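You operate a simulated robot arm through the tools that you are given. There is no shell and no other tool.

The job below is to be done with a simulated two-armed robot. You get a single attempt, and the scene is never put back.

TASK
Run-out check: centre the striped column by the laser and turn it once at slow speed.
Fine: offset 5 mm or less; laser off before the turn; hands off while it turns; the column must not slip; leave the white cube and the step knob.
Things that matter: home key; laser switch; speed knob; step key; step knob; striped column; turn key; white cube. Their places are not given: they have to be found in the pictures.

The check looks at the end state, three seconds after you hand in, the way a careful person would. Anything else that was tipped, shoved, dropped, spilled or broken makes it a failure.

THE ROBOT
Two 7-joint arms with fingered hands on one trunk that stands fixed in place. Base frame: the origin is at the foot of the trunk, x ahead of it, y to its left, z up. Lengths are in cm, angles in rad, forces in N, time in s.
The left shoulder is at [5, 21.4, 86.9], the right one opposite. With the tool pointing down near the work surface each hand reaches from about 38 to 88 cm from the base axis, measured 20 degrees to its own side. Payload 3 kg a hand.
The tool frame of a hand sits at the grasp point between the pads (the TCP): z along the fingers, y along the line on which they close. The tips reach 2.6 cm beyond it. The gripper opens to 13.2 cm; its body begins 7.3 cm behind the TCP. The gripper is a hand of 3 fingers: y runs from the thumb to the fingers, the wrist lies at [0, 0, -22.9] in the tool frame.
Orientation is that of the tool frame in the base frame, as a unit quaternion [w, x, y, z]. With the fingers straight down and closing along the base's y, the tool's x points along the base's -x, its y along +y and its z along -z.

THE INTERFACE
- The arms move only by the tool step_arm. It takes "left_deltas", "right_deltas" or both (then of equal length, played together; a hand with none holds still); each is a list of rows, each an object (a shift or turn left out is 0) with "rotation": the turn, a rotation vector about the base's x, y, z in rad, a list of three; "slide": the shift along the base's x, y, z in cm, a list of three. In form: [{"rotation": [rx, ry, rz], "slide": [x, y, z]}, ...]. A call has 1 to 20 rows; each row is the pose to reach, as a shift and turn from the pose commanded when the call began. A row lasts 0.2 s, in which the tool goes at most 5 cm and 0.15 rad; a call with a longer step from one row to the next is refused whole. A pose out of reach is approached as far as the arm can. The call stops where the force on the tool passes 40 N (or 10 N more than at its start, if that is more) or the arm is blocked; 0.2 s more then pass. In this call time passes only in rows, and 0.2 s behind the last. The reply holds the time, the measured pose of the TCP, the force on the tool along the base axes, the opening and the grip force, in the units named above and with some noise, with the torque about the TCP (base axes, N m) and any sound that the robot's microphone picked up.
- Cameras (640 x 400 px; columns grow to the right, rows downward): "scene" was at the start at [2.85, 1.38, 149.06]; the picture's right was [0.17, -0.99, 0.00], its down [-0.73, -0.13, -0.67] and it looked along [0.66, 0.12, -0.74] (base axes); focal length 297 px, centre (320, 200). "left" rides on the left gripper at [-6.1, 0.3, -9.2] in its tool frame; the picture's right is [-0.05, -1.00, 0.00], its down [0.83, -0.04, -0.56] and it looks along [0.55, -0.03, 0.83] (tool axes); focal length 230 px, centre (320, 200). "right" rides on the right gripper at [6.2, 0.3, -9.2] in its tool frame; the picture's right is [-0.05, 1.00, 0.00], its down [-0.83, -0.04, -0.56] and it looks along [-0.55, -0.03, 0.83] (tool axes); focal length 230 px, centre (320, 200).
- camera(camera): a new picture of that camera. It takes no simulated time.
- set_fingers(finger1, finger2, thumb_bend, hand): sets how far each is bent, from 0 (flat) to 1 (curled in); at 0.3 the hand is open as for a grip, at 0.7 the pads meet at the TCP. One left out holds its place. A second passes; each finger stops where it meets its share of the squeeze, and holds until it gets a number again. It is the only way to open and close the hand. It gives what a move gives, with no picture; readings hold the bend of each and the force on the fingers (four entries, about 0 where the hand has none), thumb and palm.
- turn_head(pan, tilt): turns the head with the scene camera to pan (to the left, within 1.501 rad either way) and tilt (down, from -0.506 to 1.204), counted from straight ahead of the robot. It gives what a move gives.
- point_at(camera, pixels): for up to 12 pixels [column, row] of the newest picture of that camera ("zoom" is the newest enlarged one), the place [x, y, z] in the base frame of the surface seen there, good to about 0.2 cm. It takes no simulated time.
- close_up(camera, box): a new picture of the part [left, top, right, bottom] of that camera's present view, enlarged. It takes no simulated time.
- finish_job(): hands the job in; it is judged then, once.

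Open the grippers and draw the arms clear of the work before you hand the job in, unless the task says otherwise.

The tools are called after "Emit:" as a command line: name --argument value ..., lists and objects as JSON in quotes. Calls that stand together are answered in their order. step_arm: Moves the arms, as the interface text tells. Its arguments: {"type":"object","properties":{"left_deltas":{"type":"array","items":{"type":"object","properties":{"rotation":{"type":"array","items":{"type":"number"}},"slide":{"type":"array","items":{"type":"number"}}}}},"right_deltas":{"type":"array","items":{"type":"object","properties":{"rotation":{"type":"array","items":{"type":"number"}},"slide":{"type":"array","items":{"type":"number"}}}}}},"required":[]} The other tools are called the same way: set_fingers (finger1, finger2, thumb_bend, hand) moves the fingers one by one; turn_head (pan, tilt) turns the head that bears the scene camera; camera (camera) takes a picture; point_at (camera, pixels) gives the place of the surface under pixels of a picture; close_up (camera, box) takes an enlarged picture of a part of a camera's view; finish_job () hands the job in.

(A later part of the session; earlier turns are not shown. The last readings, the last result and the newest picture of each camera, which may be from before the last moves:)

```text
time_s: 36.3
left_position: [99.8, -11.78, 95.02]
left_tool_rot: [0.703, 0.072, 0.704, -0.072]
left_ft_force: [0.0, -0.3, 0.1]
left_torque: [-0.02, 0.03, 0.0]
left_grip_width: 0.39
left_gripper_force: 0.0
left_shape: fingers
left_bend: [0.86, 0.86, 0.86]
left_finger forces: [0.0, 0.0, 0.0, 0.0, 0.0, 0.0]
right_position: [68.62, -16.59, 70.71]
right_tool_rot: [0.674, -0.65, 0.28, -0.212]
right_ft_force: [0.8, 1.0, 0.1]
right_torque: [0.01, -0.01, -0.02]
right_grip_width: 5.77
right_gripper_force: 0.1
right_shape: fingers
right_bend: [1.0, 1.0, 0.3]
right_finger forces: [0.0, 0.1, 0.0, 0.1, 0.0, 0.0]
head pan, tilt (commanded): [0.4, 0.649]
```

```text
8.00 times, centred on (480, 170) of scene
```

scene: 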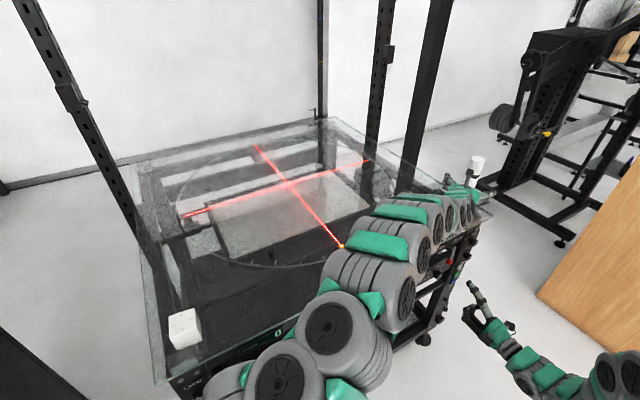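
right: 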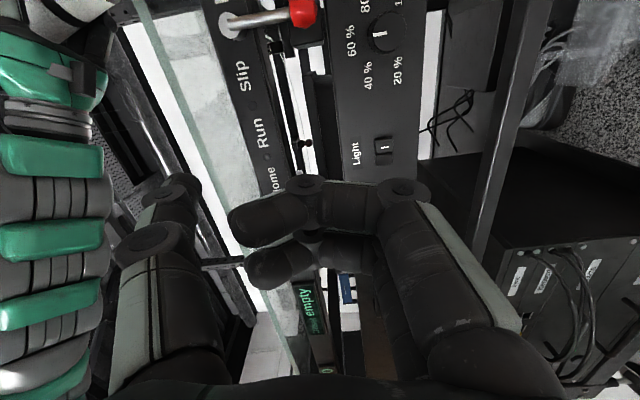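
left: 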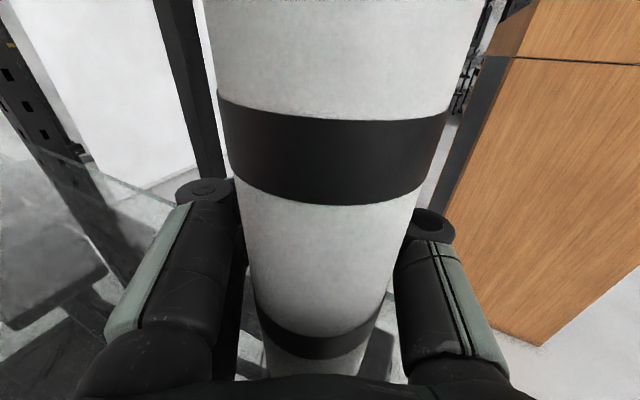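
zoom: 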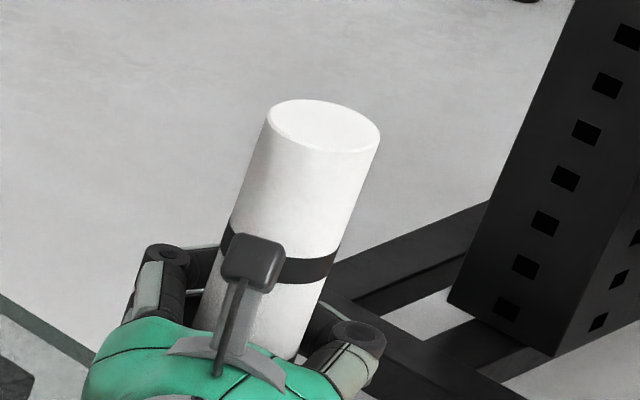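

Bends reached 0.86 with still no contact and the column unmoved. I curl to full.

Emit:
set_fingers --hand "left" --finger1 1.0 --finger2 1.0 --thumb_bend 1.0

Emit:
camera --camera "left"

Emit:
close_up --camera "scene" --box '[455, 145, 505, 195]'

```text
time_s: 37.3
left_position: [99.8, -11.68, 95.05]
left_tool_rot: [0.703, 0.072, 0.704, -0.07]
left_ft_force: [-0.2, 0.6, -1.2]
left_torque: [0.01, 0.02, -0.03]
left_grip_width: 0.52
left_gripper_force: 0.0
left_shape: fingers
left_bend: [0.91, 0.91, 0.91]
left_finger forces: [0.0, 0.1, 0.0, 0.0, 0.1, 0.0]
right_position: [68.66, -16.64, 70.8]
right_tool_rot: [0.674, -0.65, 0.28, -0.212]
right_ft_force: [-0.7, 1.0, -0.5]
right_torque: [0.01, -0.03, -0.01]
right_grip_width: 5.77
right_gripper_force: 0.0
right_shape: fingers
right_bend: [1.0, 1.0, 0.3]
right_finger forces: [0.0, 0.0, 0.1, 0.0, 0.0, 0.1]
head pan, tilt (commanded): [0.4, 0.649]
```

```text
taken
```

left: 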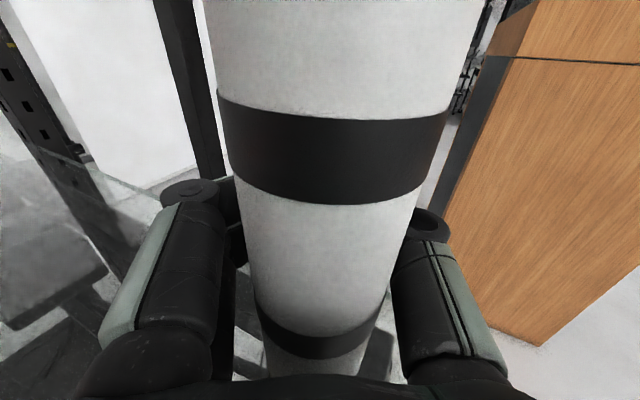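

```text
8.00 times, centred on (480, 170) of scene
```

zoom: 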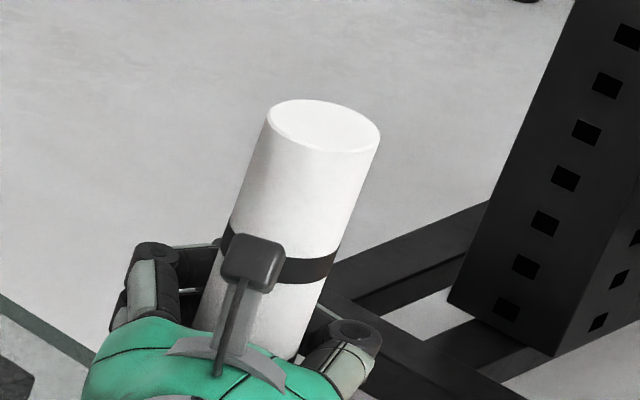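

All three stalled at 0.91, blocked by each other in front of the column. I open the thumb a bit and let the two fingers hook fully, then close the thumb over them.

Emit:
set_fingers --hand "left" --finger1 1.0 --finger2 1.0 --thumb_bend 0.6

Emit:
camera --camera "left"

Emit:
close_up --camera "scene" --box '[455, 145, 505, 195]'

```text
time_s: 38.3
left_position: [99.82, -11.78, 95.02]
left_tool_rot: [0.703, 0.072, 0.704, -0.07]
left_ft_force: [-0.7, -0.3, -0.3]
left_torque: [0.02, -0.01, -0.01]
left_grip_width: 0.48
left_gripper_force: 0.0
left_shape: fingers
left_bend: [0.81, 0.81, 0.76]
left_finger forces: [0.0, 0.1, 0.1, 0.1, 0.0, 0.0]
right_position: [68.68, -16.55, 70.87]
right_tool_rot: [0.674, -0.65, 0.28, -0.212]
right_ft_force: [0.1, -0.7, 0.1]
right_torque: [0.01, 0.0, -0.03]
right_grip_width: 5.78
right_gripper_force: 0.0
right_shape: fingers
right_bend: [1.0, 1.0, 0.3]
right_finger forces: [0.0, 0.0, 0.1, 0.0, 0.0, 0.0]
head pan, tilt (commanded): [0.4, 0.649]
```

```text
taken
```

left: 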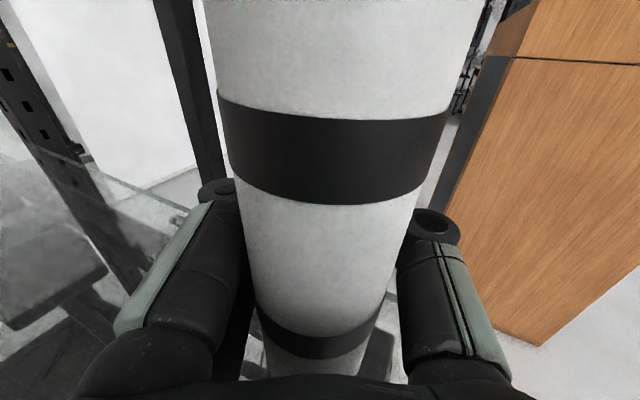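

```text
8.00 times, centred on (480, 170) of scene
```

zoom: 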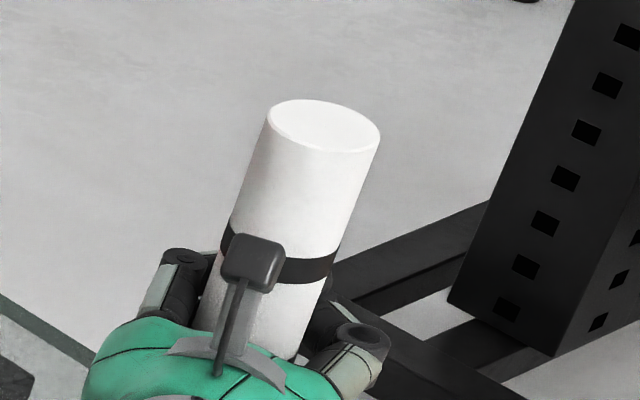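

The thumb and fingers are pressing against each other. I open the thumb further and let the fingers hook behind it.

Emit:
set_fingers --hand "left" --finger1 0.9 --finger2 0.9 --thumb_bend 0.4

Emit:
camera --camera "left"

Emit:
close_up --camera "scene" --box '[455, 145, 505, 195]'

```text
time_s: 39.3
left_position: [99.84, -11.86, 94.92]
left_tool_rot: [0.702, 0.073, 0.705, -0.071]
left_ft_force: [0.4, 0.1, 0.5]
left_torque: [0.0, 0.01, 0.02]
left_grip_width: 0.33
left_gripper_force: 0.0
left_shape: fingers
left_bend: [0.82, 0.82, 0.84]
left_finger forces: [0.1, 0.1, 0.0, 0.0, 0.1, 0.0]
right_position: [68.76, -16.64, 70.83]
right_tool_rot: [0.674, -0.65, 0.28, -0.212]
right_ft_force: [-0.3, 0.8, 0.5]
right_torque: [0.01, 0.01, -0.02]
right_grip_width: 5.79
right_gripper_force: 0.1
right_shape: fingers
right_bend: [1.0, 1.0, 0.3]
right_finger forces: [0.0, 0.0, 0.0, 0.0, 0.0, 0.0]
head pan, tilt (commanded): [0.4, 0.649]
```

```text
taken
```

left: 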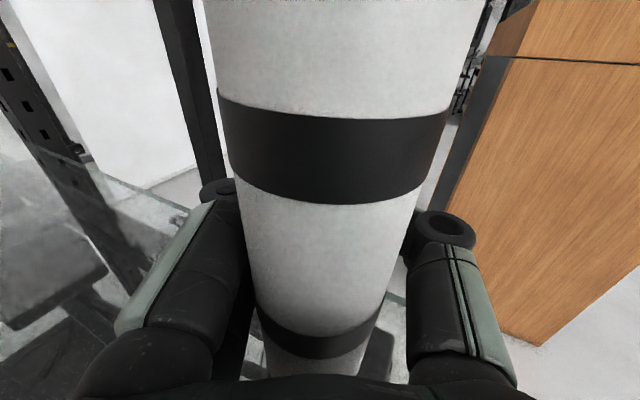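

```text
8.00 times, centred on (480, 170) of scene
```

zoom: 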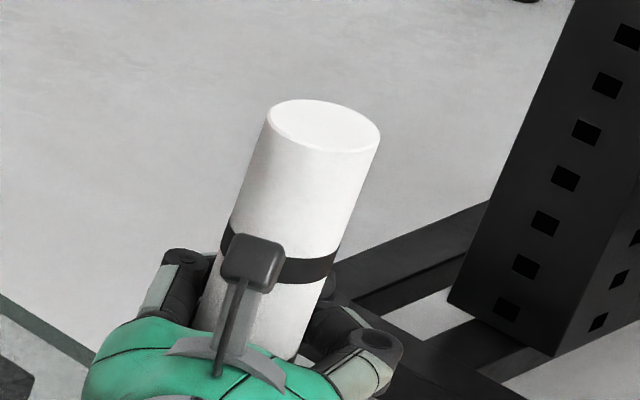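

The thumb appears trapped behind the fingers, so I unhook them in order: open the two fingers first with the thumb left where it is.

Emit:
set_fingers --hand "left" --finger1 0.35 --finger2 0.35 --thumb_bend 0.84

Emit:
camera --camera "left"

Emit:
close_up --camera "scene" --box '[455, 145, 505, 195]'

```text
time_s: 40.3
left_position: [99.77, -11.7, 95.07]
left_tool_rot: [0.702, 0.071, 0.705, -0.069]
left_ft_force: [0.4, -0.1, -0.4]
left_torque: [-0.02, 0.03, -0.01]
left_grip_width: 0.0
left_gripper_force: 0.1
left_shape: fingers
left_bend: [0.85, 0.85, 0.82]
left_finger forces: [0.0, 0.0, 0.0, 0.1, 0.0, 0.0]
right_position: [68.51, -16.61, 70.74]
right_tool_rot: [0.674, -0.65, 0.281, -0.212]
right_ft_force: [0.0, 0.8, -0.2]
right_torque: [-0.01, 0.02, -0.03]
right_grip_width: 5.77
right_gripper_force: 0.0
right_shape: fingers
right_bend: [1.0, 1.0, 0.3]
right_finger forces: [0.0, 0.0, 0.0, 0.1, 0.1, 0.0]
head pan, tilt (commanded): [0.4, 0.649]
```

```text
taken
```

left: 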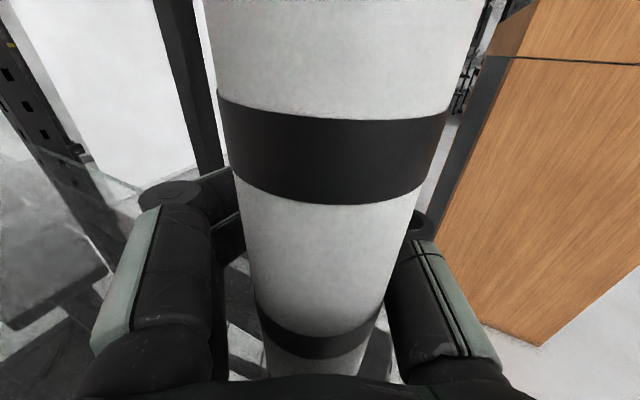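

```text
8.00 times, centred on (480, 170) of scene
```

zoom: 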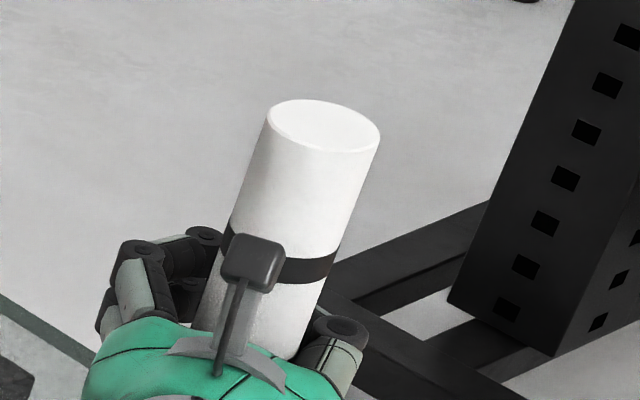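

Now the fingers are the trapped ones, so they only pass each other moving together. I reverse the way they came: all three back to 0.9 and then down together.

Emit:
set_fingers --hand "left" --finger1 0.9 --finger2 0.9 --thumb_bend 0.9

Emit:
set_fingers --hand "left" --finger1 0.6 --finger2 0.6 --thumb_bend 0.6

Emit:
camera --camera "left"

Emit:
close_up --camera "scene" --box '[455, 145, 505, 195]'

```text
time_s: 41.3
left_position: [99.79, -11.74, 95.03]
left_tool_rot: [0.703, 0.071, 0.704, -0.07]
left_ft_force: [-0.5, -1.0, -0.5]
left_torque: [-0.02, -0.02, -0.01]
left_grip_width: 0.32
left_gripper_force: 0.1
left_shape: fingers
left_bend: [0.87, 0.87, 0.86]
left_finger forces: [0.0, 0.0, 0.1, 0.0, 0.0, 0.1]
right_position: [68.62, -16.62, 70.86]
right_tool_rot: [0.674, -0.65, 0.281, -0.212]
right_ft_force: [-0.3, 0.3, 0.1]
right_torque: [0.0, 0.0, -0.02]
right_grip_width: 5.78
right_gripper_force: 0.0
right_shape: fingers
right_bend: [1.0, 1.0, 0.3]
right_finger forces: [0.0, 0.0, 0.0, 0.0, 0.0, 0.0]
head pan, tilt (commanded): [0.4, 0.649]
```

```text
time_s: 42.3
left_position: [99.73, -11.73, 95.04]
left_tool_rot: [0.703, 0.071, 0.704, -0.07]
left_ft_force: [-0.1, 0.8, -0.4]
left_torque: [-0.01, -0.01, -0.03]
left_grip_width: 3.43
left_gripper_force: 0.1
left_shape: fingers
left_bend: [0.6, 0.6, 0.6]
left_finger forces: [0.0, 0.0, 0.0, 0.0, 0.1, 0.1]
right_position: [68.65, -16.49, 70.74]
right_tool_rot: [0.674, -0.65, 0.281, -0.212]
right_ft_force: [-0.2, -1.0, -0.3]
right_torque: [0.03, -0.01, 0.02]
right_grip_width: 5.79
right_gripper_force: 0.0
right_shape: fingers
right_bend: [1.0, 1.0, 0.3]
right_finger forces: [0.0, 0.1, 0.0, 0.0, 0.0, 0.0]
head pan, tilt (commanded): [0.4, 0.649]
```

```text
taken
```

left: 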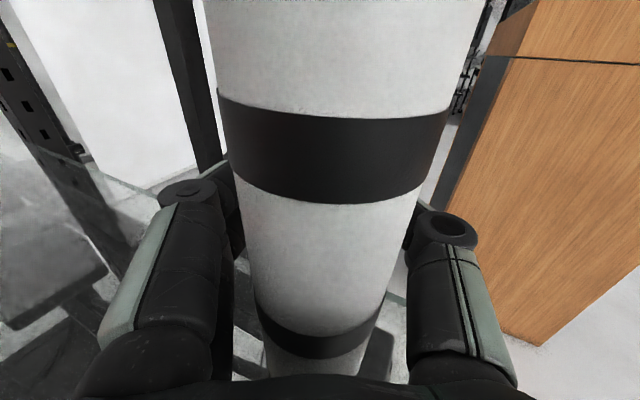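

```text
8.00 times, centred on (480, 170) of scene
```

zoom: 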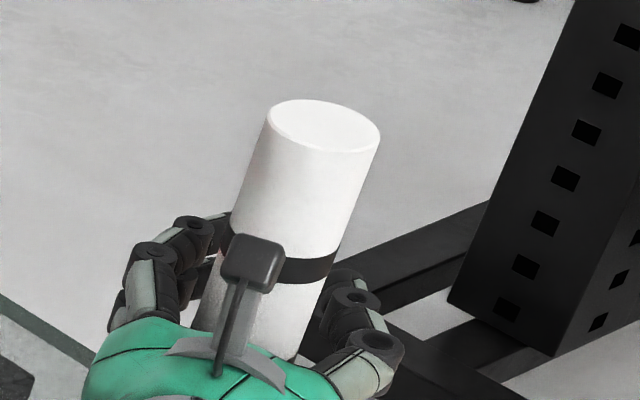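

The digits are free again and the column hasn't moved. I now hook only the two fingers round it, keeping the thumb out of their way at 0.5.

Emit:
set_fingers --hand "left" --finger1 0.85 --finger2 0.85 --thumb_bend 0.4

Emit:
camera --camera "left"

Emit:
close_up --camera "scene" --box '[455, 145, 505, 195]'

```text
time_s: 43.3
left_position: [99.96, -11.78, 94.97]
left_tool_rot: [0.702, 0.072, 0.705, -0.07]
left_ft_force: [-0.1, 0.3, -0.4]
left_torque: [-0.03, 0.02, 0.02]
left_grip_width: 3.75
left_gripper_force: 0.1
left_shape: fingers
left_bend: [0.85, 0.85, 0.4]
left_finger forces: [0.0, 0.0, 0.1, 0.0, 0.0, 0.1]
right_position: [68.63, -16.49, 70.92]
right_tool_rot: [0.674, -0.649, 0.28, -0.212]
right_ft_force: [0.5, 0.6, 0.6]
right_torque: [-0.02, 0.01, 0.02]
right_grip_width: 5.78
right_gripper_force: 0.0
right_shape: fingers
right_bend: [1.0, 1.0, 0.3]
right_finger forces: [0.0, 0.0, 0.0, 0.1, 0.0, 0.0]
head pan, tilt (commanded): [0.4, 0.649]
```

```text
taken
```

left: 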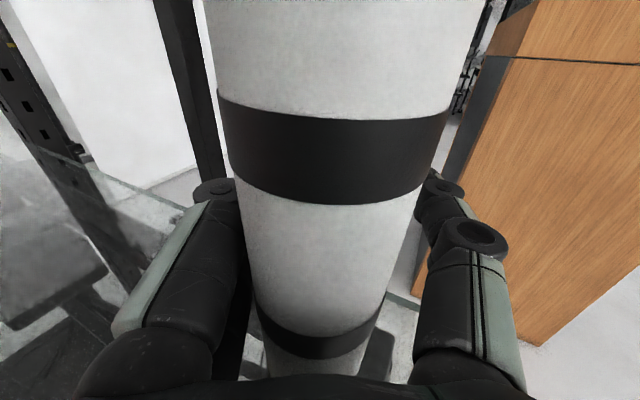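

```text
8.00 times, centred on (480, 170) of scene
```

zoom: 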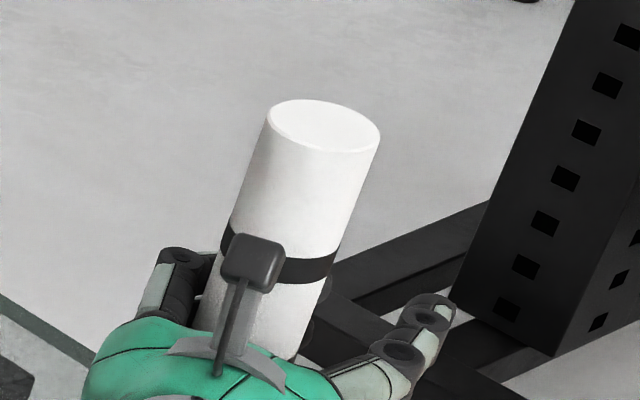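

No contact yet at 0.85; I curl the two fingers to full.

Emit:
set_fingers --hand "left" --finger1 1.0 --finger2 1.0

Emit:
camera --camera "left"

Emit:
close_up --camera "scene" --box '[455, 145, 505, 195]'

```text
time_s: 44.3
left_position: [99.9, -11.72, 95.03]
left_tool_rot: [0.703, 0.072, 0.704, -0.071]
left_ft_force: [0.3, 0.1, -0.3]
left_torque: [0.03, -0.01, -0.01]
left_grip_width: 5.07
left_gripper_force: 0.1
left_shape: fingers
left_bend: [1.0, 1.0, 0.4]
left_finger forces: [0.0, 0.4, 0.0, 0.1, 0.1, 0.1]
right_position: [68.72, -16.6, 70.89]
right_tool_rot: [0.674, -0.65, 0.28, -0.212]
right_ft_force: [-0.3, -0.1, 0.2]
right_torque: [-0.01, 0.02, 0.0]
right_grip_width: 5.79
right_gripper_force: 0.1
right_shape: fingers
right_bend: [1.0, 1.0, 0.3]
right_finger forces: [0.1, 0.0, 0.0, 0.0, 0.0, 0.0]
head pan, tilt (commanded): [0.4, 0.649]
```

```text
taken
```

left: 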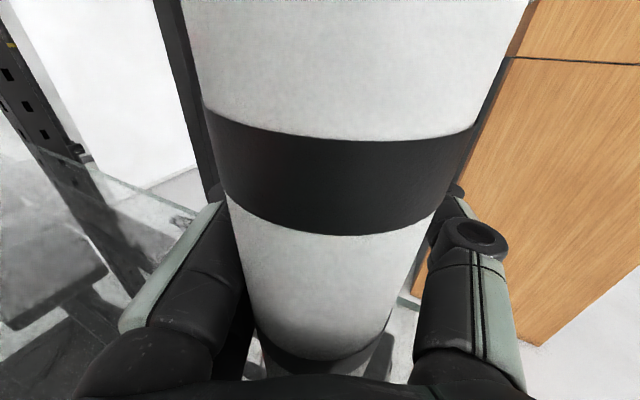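

```text
8.00 times, centred on (480, 170) of scene
```

zoom: 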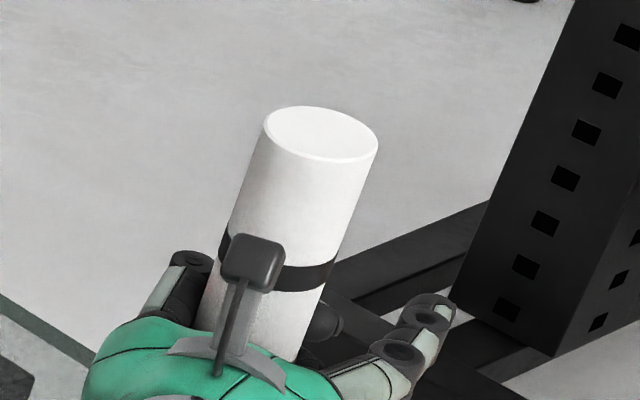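

The fingers reached full curl and just touch (0.4 N), tilting the column back only slightly against the palm. I close the thumb over from the other side to complete the clamp.

Emit:
set_fingers --hand "left" --thumb_bend 0.8

Emit:
camera --camera "left"

Emit:
close_up --camera "scene" --box '[455, 145, 505, 195]'

```text
time_s: 45.3
left_position: [99.91, -11.85, 94.99]
left_tool_rot: [0.703, 0.071, 0.705, -0.069]
left_ft_force: [0.6, -0.1, -0.5]
left_torque: [0.0, 0.02, 0.0]
left_grip_width: 3.28
left_gripper_force: 0.2
left_shape: fingers
left_bend: [1.0, 1.0, 0.79]
left_finger forces: [0.2, 0.2, 0.0, 0.1, 0.0, 0.0]
right_position: [68.61, -16.6, 70.83]
right_tool_rot: [0.674, -0.649, 0.281, -0.212]
right_ft_force: [-0.8, -0.1, 1.0]
right_torque: [0.0, 0.01, 0.01]
right_grip_width: 5.8
right_gripper_force: 0.1
right_shape: fingers
right_bend: [1.0, 1.0, 0.3]
right_finger forces: [0.1, 0.1, 0.0, 0.1, 0.0, 0.0]
head pan, tilt (commanded): [0.4, 0.649]
```

```text
taken
```

left: 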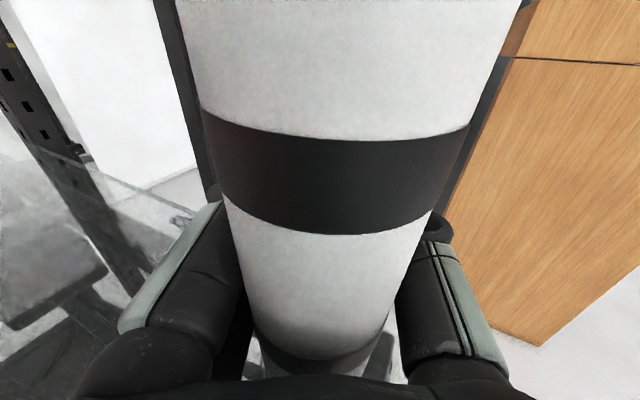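

```text
8.00 times, centred on (480, 170) of scene
```

zoom: 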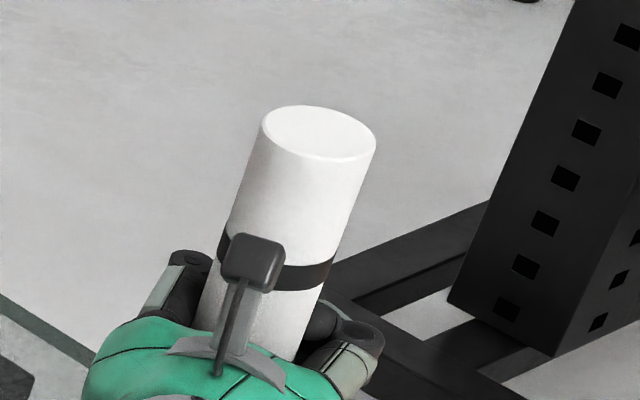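

Still only light contact. I close the thumb to full and read the forces.

Emit:
set_fingers --hand "left" --thumb_bend 1.0

Emit:
camera --camera "left"

Emit:
close_up --camera "scene" --box '[455, 145, 505, 195]'

```text
time_s: 46.3
left_position: [99.87, -11.78, 95.0]
left_tool_rot: [0.703, 0.071, 0.704, -0.07]
left_ft_force: [-0.2, 0.4, -0.3]
left_torque: [-0.02, -0.02, 0.01]
left_grip_width: 2.94
left_gripper_force: 0.3
left_shape: fingers
left_bend: [1.0, 1.0, 0.89]
left_finger forces: [0.7, 0.5, 0.1, 0.0, 0.1, 0.1]
right_position: [68.55, -16.47, 70.81]
right_tool_rot: [0.674, -0.65, 0.281, -0.212]
right_ft_force: [0.6, 0.1, -0.2]
right_torque: [0.01, 0.0, -0.02]
right_grip_width: 5.76
right_gripper_force: 0.1
right_shape: fingers
right_bend: [1.0, 1.0, 0.3]
right_finger forces: [0.1, 0.0, 0.0, 0.0, 0.0, 0.1]
head pan, tilt (commanded): [0.4, 0.649]
```

```text
taken
```

left: 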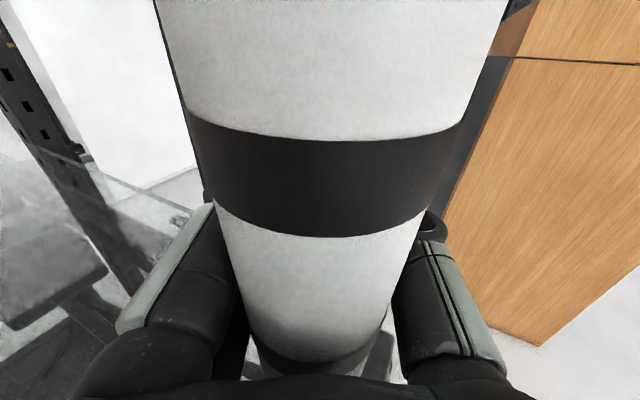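

```text
8.00 times, centred on (480, 170) of scene
```

zoom: 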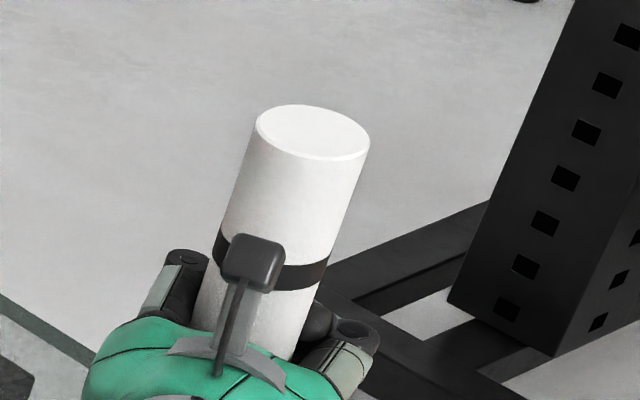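

The grip stays light because the hand is slightly too roomy for this column, though it is well caged. Before choosing between lifting and sliding it, I look closely at whether the disc's rim makes a step.

Emit:
close_up --camera "scene" --box '[320, 225, 360, 265]'

Emit:
close_up --camera "scene" --box '[230, 235, 310, 285]'

Emit:
close_up --camera "scene" --box '[150, 180, 230, 270]'

```text
10.00 times, centred on (340, 245) of scene
```

zoom: 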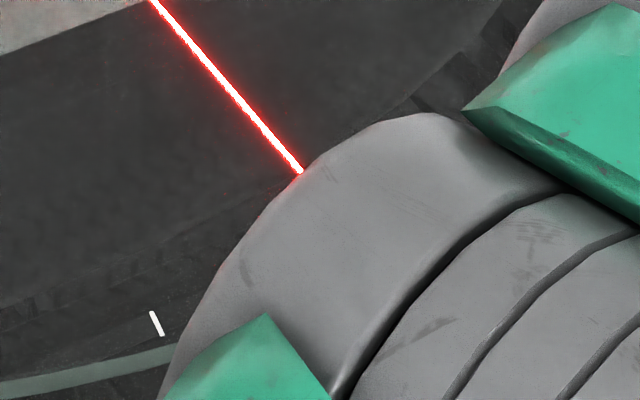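

```text
8.00 times, centred on (270, 260) of scene
```

zoom: 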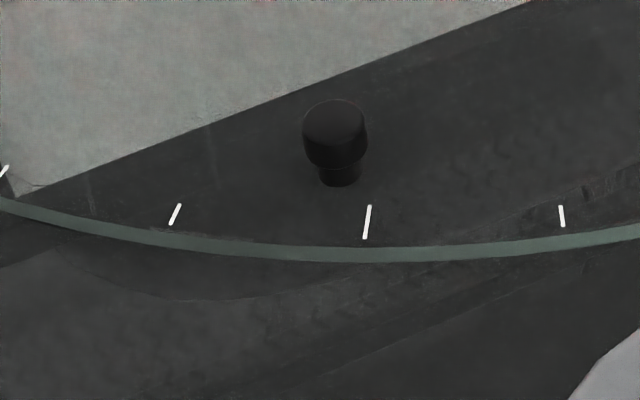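

```text
4.44 times, centred on (190, 225) of scene
```

zoom: 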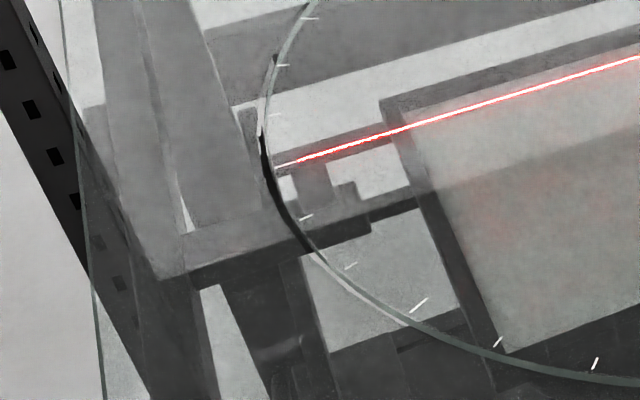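

The disc's glass edge shows as a band about 0.5 cm high, so the column must be lifted, not slid. I'll regrip with the column nearer the fingertips, where the pads are more parallel, and squeeze only moderately; first I open the thumb, then the fingers.

Emit:
set_fingers --hand "left" --thumb_bend 0.4

Emit:
set_fingers --hand "left" --finger1 0.6 --finger2 0.6

Emit:
set_fingers --hand "left" --finger1 0.3 --finger2 0.3 --thumb_bend 0.3

Emit:
camera --camera "left"

Emit:
close_up --camera "scene" --box '[455, 145, 505, 195]'

```text
time_s: 47.3
left_position: [99.82, -11.74, 94.99]
left_tool_rot: [0.702, 0.071, 0.705, -0.069]
left_ft_force: [0.7, 0.2, 0.5]
left_torque: [-0.01, 0.0, 0.0]
left_grip_width: 5.07
left_gripper_force: 0.0
left_shape: fingers
left_bend: [1.0, 1.0, 0.4]
left_finger forces: [0.1, 0.4, 0.0, 0.0, 0.0, 0.1]
right_position: [68.63, -16.65, 70.87]
right_tool_rot: [0.674, -0.65, 0.281, -0.213]
right_ft_force: [0.4, -0.2, 0.5]
right_torque: [-0.01, -0.01, 0.0]
right_grip_width: 5.79
right_gripper_force: 0.1
right_shape: fingers
right_bend: [1.0, 1.0, 0.3]
right_finger forces: [0.0, 0.0, 0.0, 0.0, 0.0, 0.0]
head pan, tilt (commanded): [0.4, 0.649]
```

```text
time_s: 48.3
left_position: [99.87, -11.75, 94.97]
left_tool_rot: [0.703, 0.072, 0.704, -0.07]
left_ft_force: [0.1, -0.2, 0.0]
left_torque: [0.01, 0.0, -0.03]
left_grip_width: 6.74
left_gripper_force: 0.0
left_shape: fingers
left_bend: [0.6, 0.6, 0.4]
left_finger forces: [0.0, 0.1, 0.0, 0.0, 0.1, 0.0]
right_position: [68.59, -16.55, 70.8]
right_tool_rot: [0.674, -0.65, 0.28, -0.212]
right_ft_force: [-0.4, -0.9, 0.2]
right_torque: [0.02, -0.01, 0.01]
right_grip_width: 5.77
right_gripper_force: 0.0
right_shape: fingers
right_bend: [1.0, 1.0, 0.3]
right_finger forces: [0.0, 0.0, 0.0, 0.1, 0.0, 0.0]
head pan, tilt (commanded): [0.4, 0.649]
```

```text
time_s: 49.3
left_position: [99.69, -11.82, 95.06]
left_tool_rot: [0.703, 0.072, 0.704, -0.071]
left_ft_force: [-0.4, 0.5, 0.6]
left_torque: [0.0, 0.0, 0.0]
left_grip_width: 13.4
left_gripper_force: 0.1
left_shape: fingers
left_bend: [0.3, 0.3, 0.3]
left_finger forces: [0.0, 0.0, 0.0, 0.1, 0.0, 0.0]
right_position: [68.6, -16.52, 70.8]
right_tool_rot: [0.674, -0.65, 0.281, -0.212]
right_ft_force: [0.4, -0.5, -1.0]
right_torque: [-0.04, 0.01, 0.01]
right_grip_width: 5.8
right_gripper_force: 0.1
right_shape: fingers
right_bend: [1.0, 1.0, 0.3]
right_finger forces: [0.0, 0.0, 0.0, 0.1, 0.1, 0.1]
head pan, tilt (commanded): [0.4, 0.649]
```

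```text
taken
```

left: 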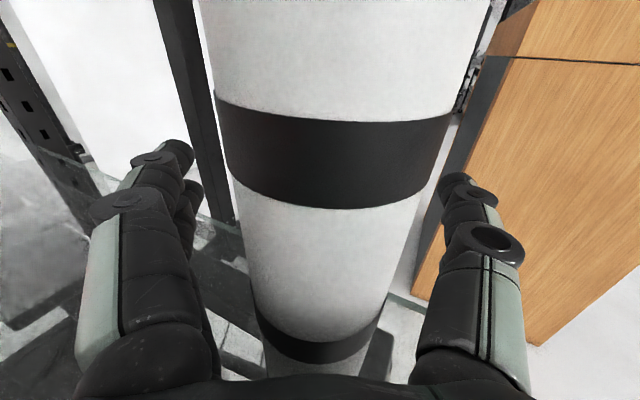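

```text
8.00 times, centred on (480, 170) of scene
```

zoom: 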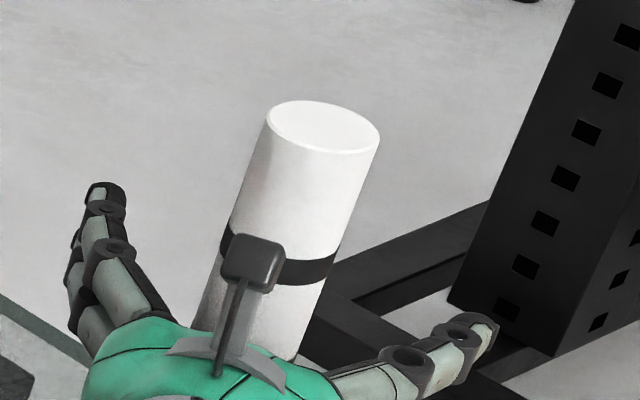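

The column is upright again at the same spot. I draw the hand back 5.9 cm so the column lies between the finger ends.

Emit:
step_arm --left_deltas '[{"slide": [-1.5, 0.27, 0]}, {"slide": [-3.0, 0.54, 0]}, {"slide": [-4.5, 0.81, 0]}, {"slide": [-5.8, 1.05, 0]}, {"slide": [-5.8, 1.05, 0]}]'

Emit:
camera --camera "left"

Emit:
close_up --camera "scene" --box '[440, 145, 504, 225]'

```text
time_s: 50.5
left_position: [93.87, -10.69, 95.06]
left_tool_rot: [0.702, 0.071, 0.705, -0.069]
left_ft_force: [1.0, -0.4, 0.7]
left_torque: [-0.01, -0.02, 0.01]
left_grip_width: 13.41
left_gripper_force: 0.1
left_shape: fingers
left_bend: [0.3, 0.3, 0.3]
left_finger forces: [0.1, 0.0, 0.1, 0.0, 0.0, 0.0]
right_position: [68.58, -16.49, 70.86]
right_tool_rot: [0.674, -0.649, 0.281, -0.212]
right_ft_force: [0.0, -0.2, 0.1]
right_torque: [0.04, -0.02, 0.02]
right_grip_width: 5.79
right_gripper_force: 0.2
right_shape: fingers
right_bend: [1.0, 1.0, 0.3]
right_finger forces: [0.0, 0.1, 0.0, 0.0, 0.0, 0.0]
head pan, tilt (commanded): [0.4, 0.649]
```

```text
taken
```

left: 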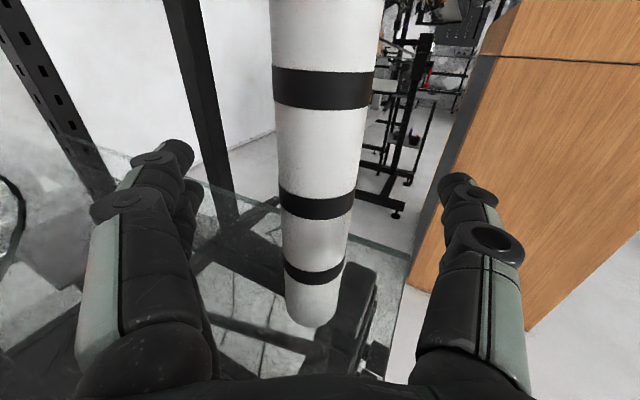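

```text
5.00 times, centred on (472, 185) of scene
```

zoom: 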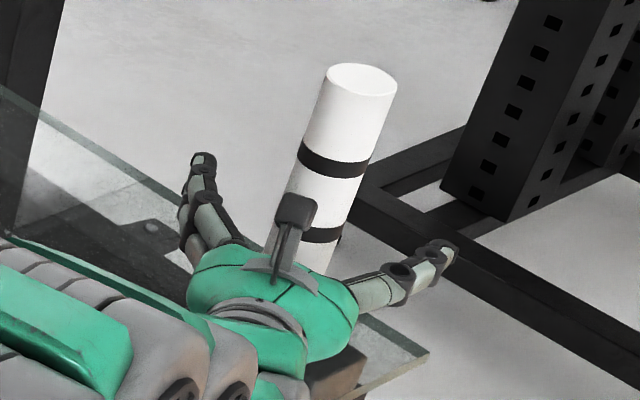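

The column is centred, about 1.2 cm beyond the TCP toward the tips. I close gently and read the forces.

Emit:
set_fingers --hand "left" --finger1 0.61 --finger2 0.61 --thumb_bend 0.61

Emit:
camera --camera "left"

Emit:
close_up --camera "scene" --box '[440, 145, 504, 225]'

```text
time_s: 51.5
left_position: [93.94, -10.65, 94.97]
left_tool_rot: [0.703, 0.071, 0.705, -0.07]
left_ft_force: [0.7, 0.8, 0.5]
left_torque: [0.02, 0.0, 0.01]
left_grip_width: 3.68
left_gripper_force: 1.7
left_shape: fingers
left_bend: [0.59, 0.59, 0.6]
left_finger forces: [1.2, 1.3, 0.0, 0.0, 1.9, 0.0]
right_position: [68.58, -16.5, 70.78]
right_tool_rot: [0.674, -0.649, 0.281, -0.212]
right_ft_force: [0.8, 0.1, -0.5]
right_torque: [0.01, 0.01, -0.01]
right_grip_width: 5.8
right_gripper_force: 0.0
right_shape: fingers
right_bend: [1.0, 1.0, 0.3]
right_finger forces: [0.0, 0.0, 0.0, 0.1, 0.0, 0.0]
head pan, tilt (commanded): [0.4, 0.649]
```

```text
taken
```

left: 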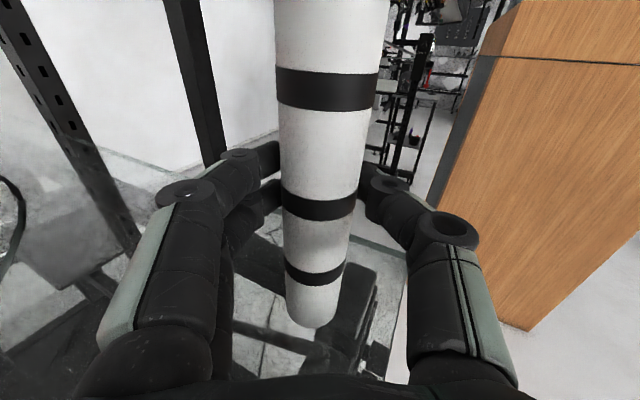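

```text
5.00 times, centred on (472, 185) of scene
```

zoom: 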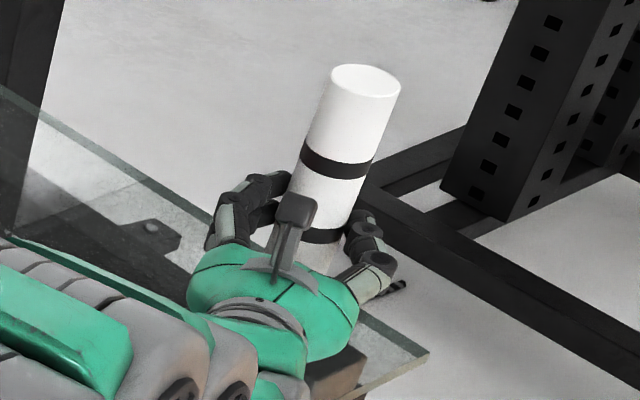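

Good contact: 1.2/1.3 N on the fingers and 1.9 N on the thumb, the column still upright. I tighten slightly.

Emit:
set_fingers --hand "left" --finger1 0.65 --finger2 0.65 --thumb_bend 0.65

Emit:
camera --camera "left"

Emit:
close_up --camera "scene" --box '[440, 145, 504, 225]'

```text
time_s: 52.5
left_position: [93.98, -10.69, 95.1]
left_tool_rot: [0.703, 0.071, 0.704, -0.07]
left_ft_force: [0.3, -0.5, -0.1]
left_torque: [-0.02, 0.0, 0.05]
left_grip_width: 3.52
left_gripper_force: 6.5
left_shape: fingers
left_bend: [0.6, 0.6, 0.62]
left_finger forces: [3.4, 3.5, 0.0, 0.0, 6.4, 0.0]
right_position: [68.61, -16.55, 70.82]
right_tool_rot: [0.674, -0.65, 0.28, -0.212]
right_ft_force: [-0.2, 0.0, -0.2]
right_torque: [-0.03, 0.0, -0.03]
right_grip_width: 5.79
right_gripper_force: 0.0
right_shape: fingers
right_bend: [1.0, 1.0, 0.3]
right_finger forces: [0.0, 0.0, 0.0, 0.0, 0.1, 0.0]
head pan, tilt (commanded): [0.4, 0.649]
```

```text
taken
```

left: 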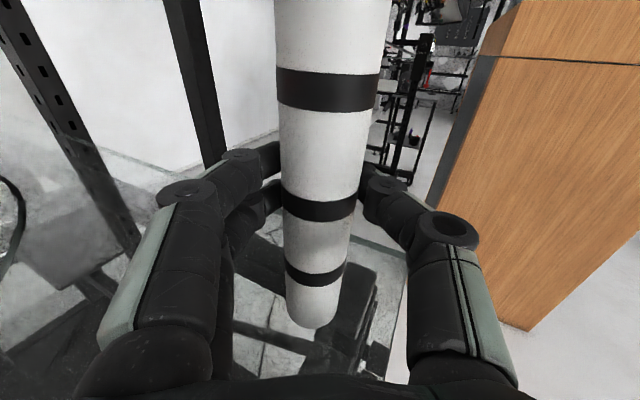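

```text
5.00 times, centred on (472, 185) of scene
```

zoom: 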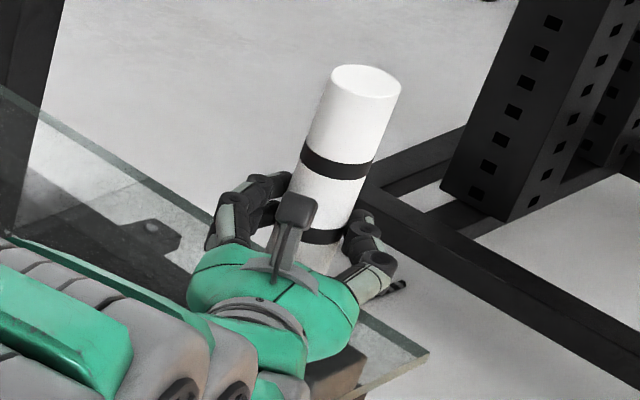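

The grip is balanced at 6.5 N and the column has not shifted. I lift slowly by about 1 cm as a test.

Emit:
step_arm --left_deltas '[{"slide": [0, 0, 0.2]}, {"slide": [0, 0, 0.4]}, {"slide": [0, 0, 0.6]}, {"slide": [0, 0, 0.8]}, {"slide": [0, 0, 1.0]}]'

Emit:
camera --camera "left"

Emit:
close_up --camera "scene" --box '[440, 145, 504, 225]'

```text
time_s: 53.7
left_position: [94.04, -10.67, 96.18]
left_tool_rot: [0.703, 0.072, 0.704, -0.07]
left_ft_force: [0.1, 0.0, -3.3]
left_torque: [0.02, 0.02, 0.0]
left_grip_width: 3.53
left_gripper_force: 7.1
left_shape: fingers
left_bend: [0.61, 0.6, 0.62]
left_finger forces: [3.2, 3.4, 0.0, 0.1, 6.8, 0.0]
right_position: [68.55, -16.57, 70.87]
right_tool_rot: [0.675, -0.649, 0.281, -0.211]
right_ft_force: [-0.2, 0.8, -0.3]
right_torque: [0.03, 0.0, 0.03]
right_grip_width: 5.78
right_gripper_force: 0.0
right_shape: fingers
right_bend: [1.0, 1.0, 0.3]
right_finger forces: [0.1, 0.0, 0.1, 0.1, 0.1, 0.0]
head pan, tilt (commanded): [0.4, 0.649]
```

```text
taken
```

left: 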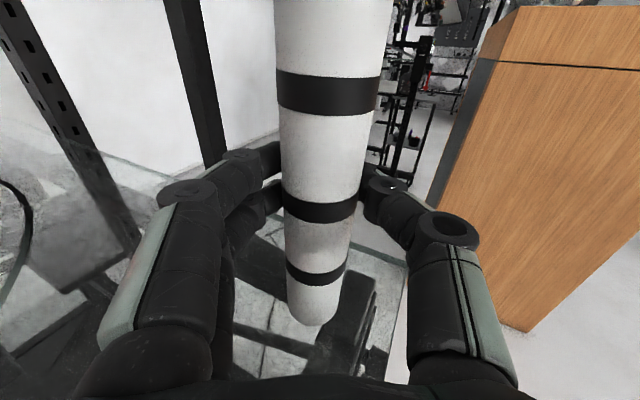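

```text
5.00 times, centred on (472, 185) of scene
```

zoom: 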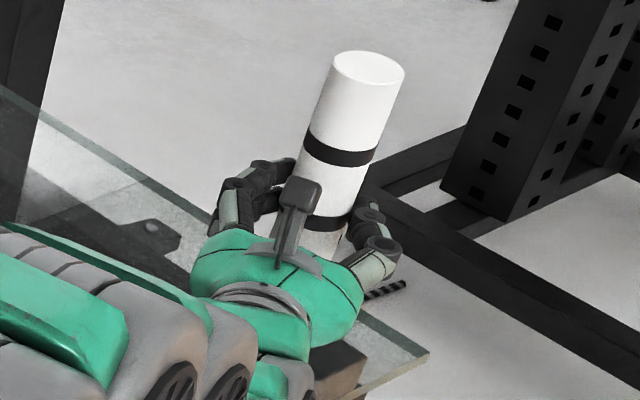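

It lifts cleanly: 3.3 N weight, grip 7 N, no slipping. I raise it further and carry it across toward the laser cross, slowly turning the hand to face straight ahead.

Emit:
step_arm --left_deltas '[{"slide": [0, 0, 1.0]}, {"slide": [0, 0, 2.0]}, {"slide": [0, 0, 3.0]}, {"slide": [-0.1, 1.0, 3.5]}, {"rotation": [0, 0, 0.02], "slide": [-0.3, 2.8, 3.5]}, {"rotation": [0, 0, 0.04], "slide": [-0.6, 5.2, 3.5]}, {"rotation": [0, 0, 0.06], "slide": [-0.9, 8.0, 3.5]}, {"rotation": [0, 0, 0.08], "slide": [-1.3, 11.0, 3.5]}, {"rotation": [0, 0, 0.1], "slide": [-1.7, 14.0, 3.5]}, {"rotation": [0, 0, 0.12], "slide": [-2.1, 17.0, 3.5]}, {"rotation": [0, 0, 0.14], "slide": [-2.5, 20.0, 3.5]}, {"rotation": [0, 0, 0.16], "slide": [-2.9, 23.0, 3.5]}, {"rotation": [0, 0, 0.18], "slide": [-3.3, 26.0, 3.5]}, {"rotation": [0, 0, 0.2], "slide": [-3.7, 29.0, 3.5]}, {"rotation": [0, 0, 0.22], "slide": [-4.0, 31.5, 3.5]}, {"rotation": [0, 0, 0.24], "slide": [-4.2, 33.0, 3.5]}, {"rotation": [0, 0, 0.24], "slide": [-4.3, 34.0, 3.5]}]'

Emit:
camera --camera "left"

Emit:
camera --camera "scene"

```text
time_s: 57.3
left_position: [89.86, 23.41, 99.57]
left_tool_rot: [0.706, -0.014, 0.707, 0.015]
left_ft_force: [-0.2, 0.0, -2.1]
left_torque: [0.02, -0.01, 0.0]
left_grip_width: 3.46
left_gripper_force: 6.6
left_shape: fingers
left_bend: [0.61, 0.6, 0.62]
left_finger forces: [3.0, 3.4, 0.1, 0.1, 6.4, 0.1]
right_position: [68.51, -16.55, 70.77]
right_tool_rot: [0.674, -0.65, 0.28, -0.212]
right_ft_force: [-0.9, -0.8, 0.5]
right_torque: [-0.02, -0.05, 0.02]
right_grip_width: 5.76
right_gripper_force: 0.1
right_shape: fingers
right_bend: [1.0, 1.0, 0.3]
right_finger forces: [0.1, 0.1, 0.1, 0.1, 0.1, 0.0]
head pan, tilt (commanded): [0.4, 0.649]
```

```text
taken
```

left: 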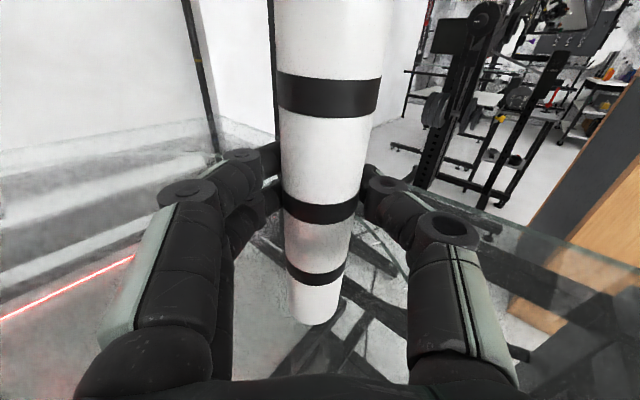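

```text
taken
```

scene: 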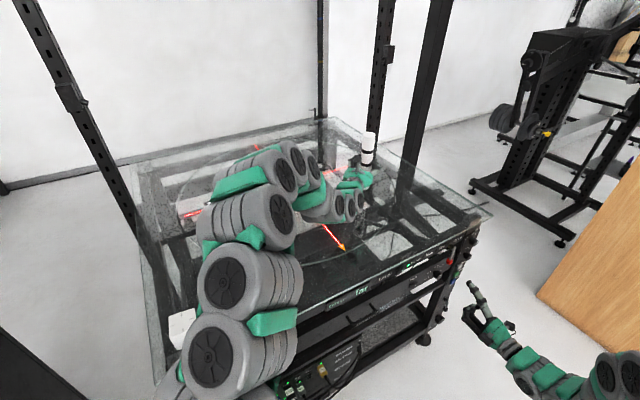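

The display already reads "far" and the grip is steady. I check the upper arm's clearance over the white cube at (180,328) before carrying on.

Emit:
point_at --camera "scene" --pixels '[[193, 345], [203, 300], [210, 250], [230, 270], [178, 325], [195, 320], [185, 370]]'

Emit:
close_up --camera "scene" --box '[320, 250, 440, 320]'

```text
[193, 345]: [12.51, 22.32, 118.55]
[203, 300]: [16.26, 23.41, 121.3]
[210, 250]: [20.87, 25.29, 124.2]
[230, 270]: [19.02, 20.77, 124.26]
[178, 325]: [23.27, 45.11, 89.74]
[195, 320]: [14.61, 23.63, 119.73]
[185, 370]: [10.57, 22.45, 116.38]
```

```text
5.33 times, centred on (380, 285) of scene
```

zoom: 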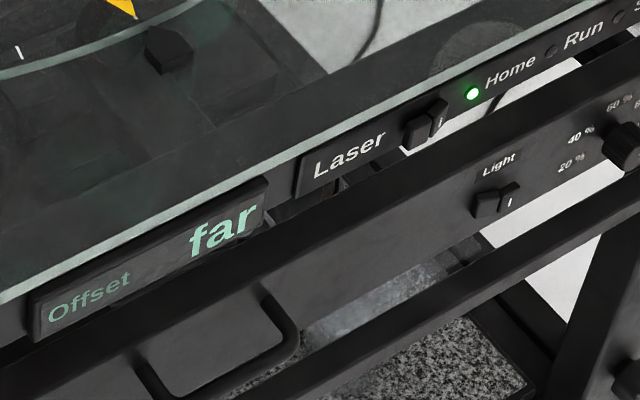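

The arm is well clear of the cube (z≈118+ vs 90). I carry the column the rest of the way over the cross, still raised.

Emit:
step_arm --left_deltas '[{"slide": [-0.2, 1.2, 0]}, {"slide": [-0.5, 3.5, 0]}, {"slide": [-0.9, 6.5, 0]}, {"slide": [-1.3, 9.5, 0]}, {"slide": [-1.7, 12.5, 0]}, {"slide": [-2.1, 15.5, 0]}, {"slide": [-2.5, 18.5, 0]}, {"slide": [-2.8, 21.5, 0]}, {"slide": [-3.1, 24.3, 0]}, {"slide": [-3.4, 26.6, 0]}, {"slide": [-3.6, 28.2, 0]}, {"slide": [-3.7, 28.9, 0]}, {"slide": [-3.7, 28.9, 0]}]'

Emit:
camera --camera "left"

Emit:
camera --camera "scene"

Emit:
close_up --camera "scene" --box '[230, 110, 350, 210]'

```text
time_s: 60.1
left_position: [85.84, 52.19, 99.57]
left_tool_rot: [0.706, -0.014, 0.708, 0.015]
left_ft_force: [-0.7, -0.4, -2.5]
left_torque: [0.0, -0.01, -0.01]
left_grip_width: 3.44
left_gripper_force: 6.5
left_shape: fingers
left_bend: [0.61, 0.6, 0.62]
left_finger forces: [3.0, 3.3, 0.0, 0.0, 6.5, 0.0]
right_position: [68.64, -16.5, 70.86]
right_tool_rot: [0.674, -0.65, 0.28, -0.212]
right_ft_force: [-0.2, 0.1, -0.4]
right_torque: [-0.01, 0.0, -0.02]
right_grip_width: 5.8
right_gripper_force: 0.2
right_shape: fingers
right_bend: [1.0, 1.0, 0.3]
right_finger forces: [0.1, 0.0, 0.1, 0.0, 0.0, 0.0]
head pan, tilt (commanded): [0.4, 0.649]
```

```text
taken
```

left: 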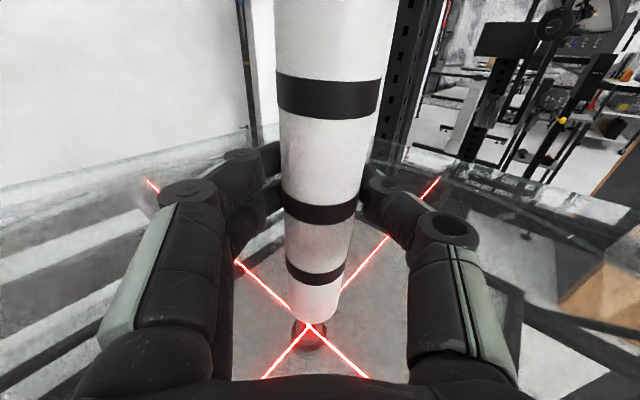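

```text
taken
```

scene: 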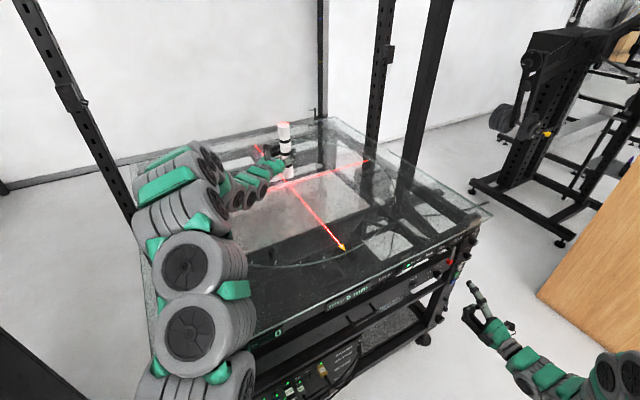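

```text
4.00 times, centred on (290, 160) of scene
```

zoom: 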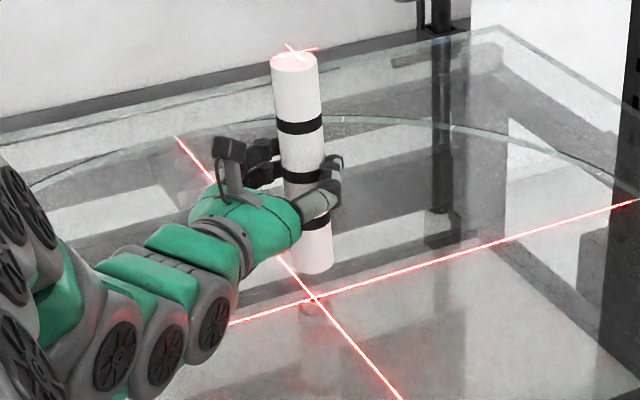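

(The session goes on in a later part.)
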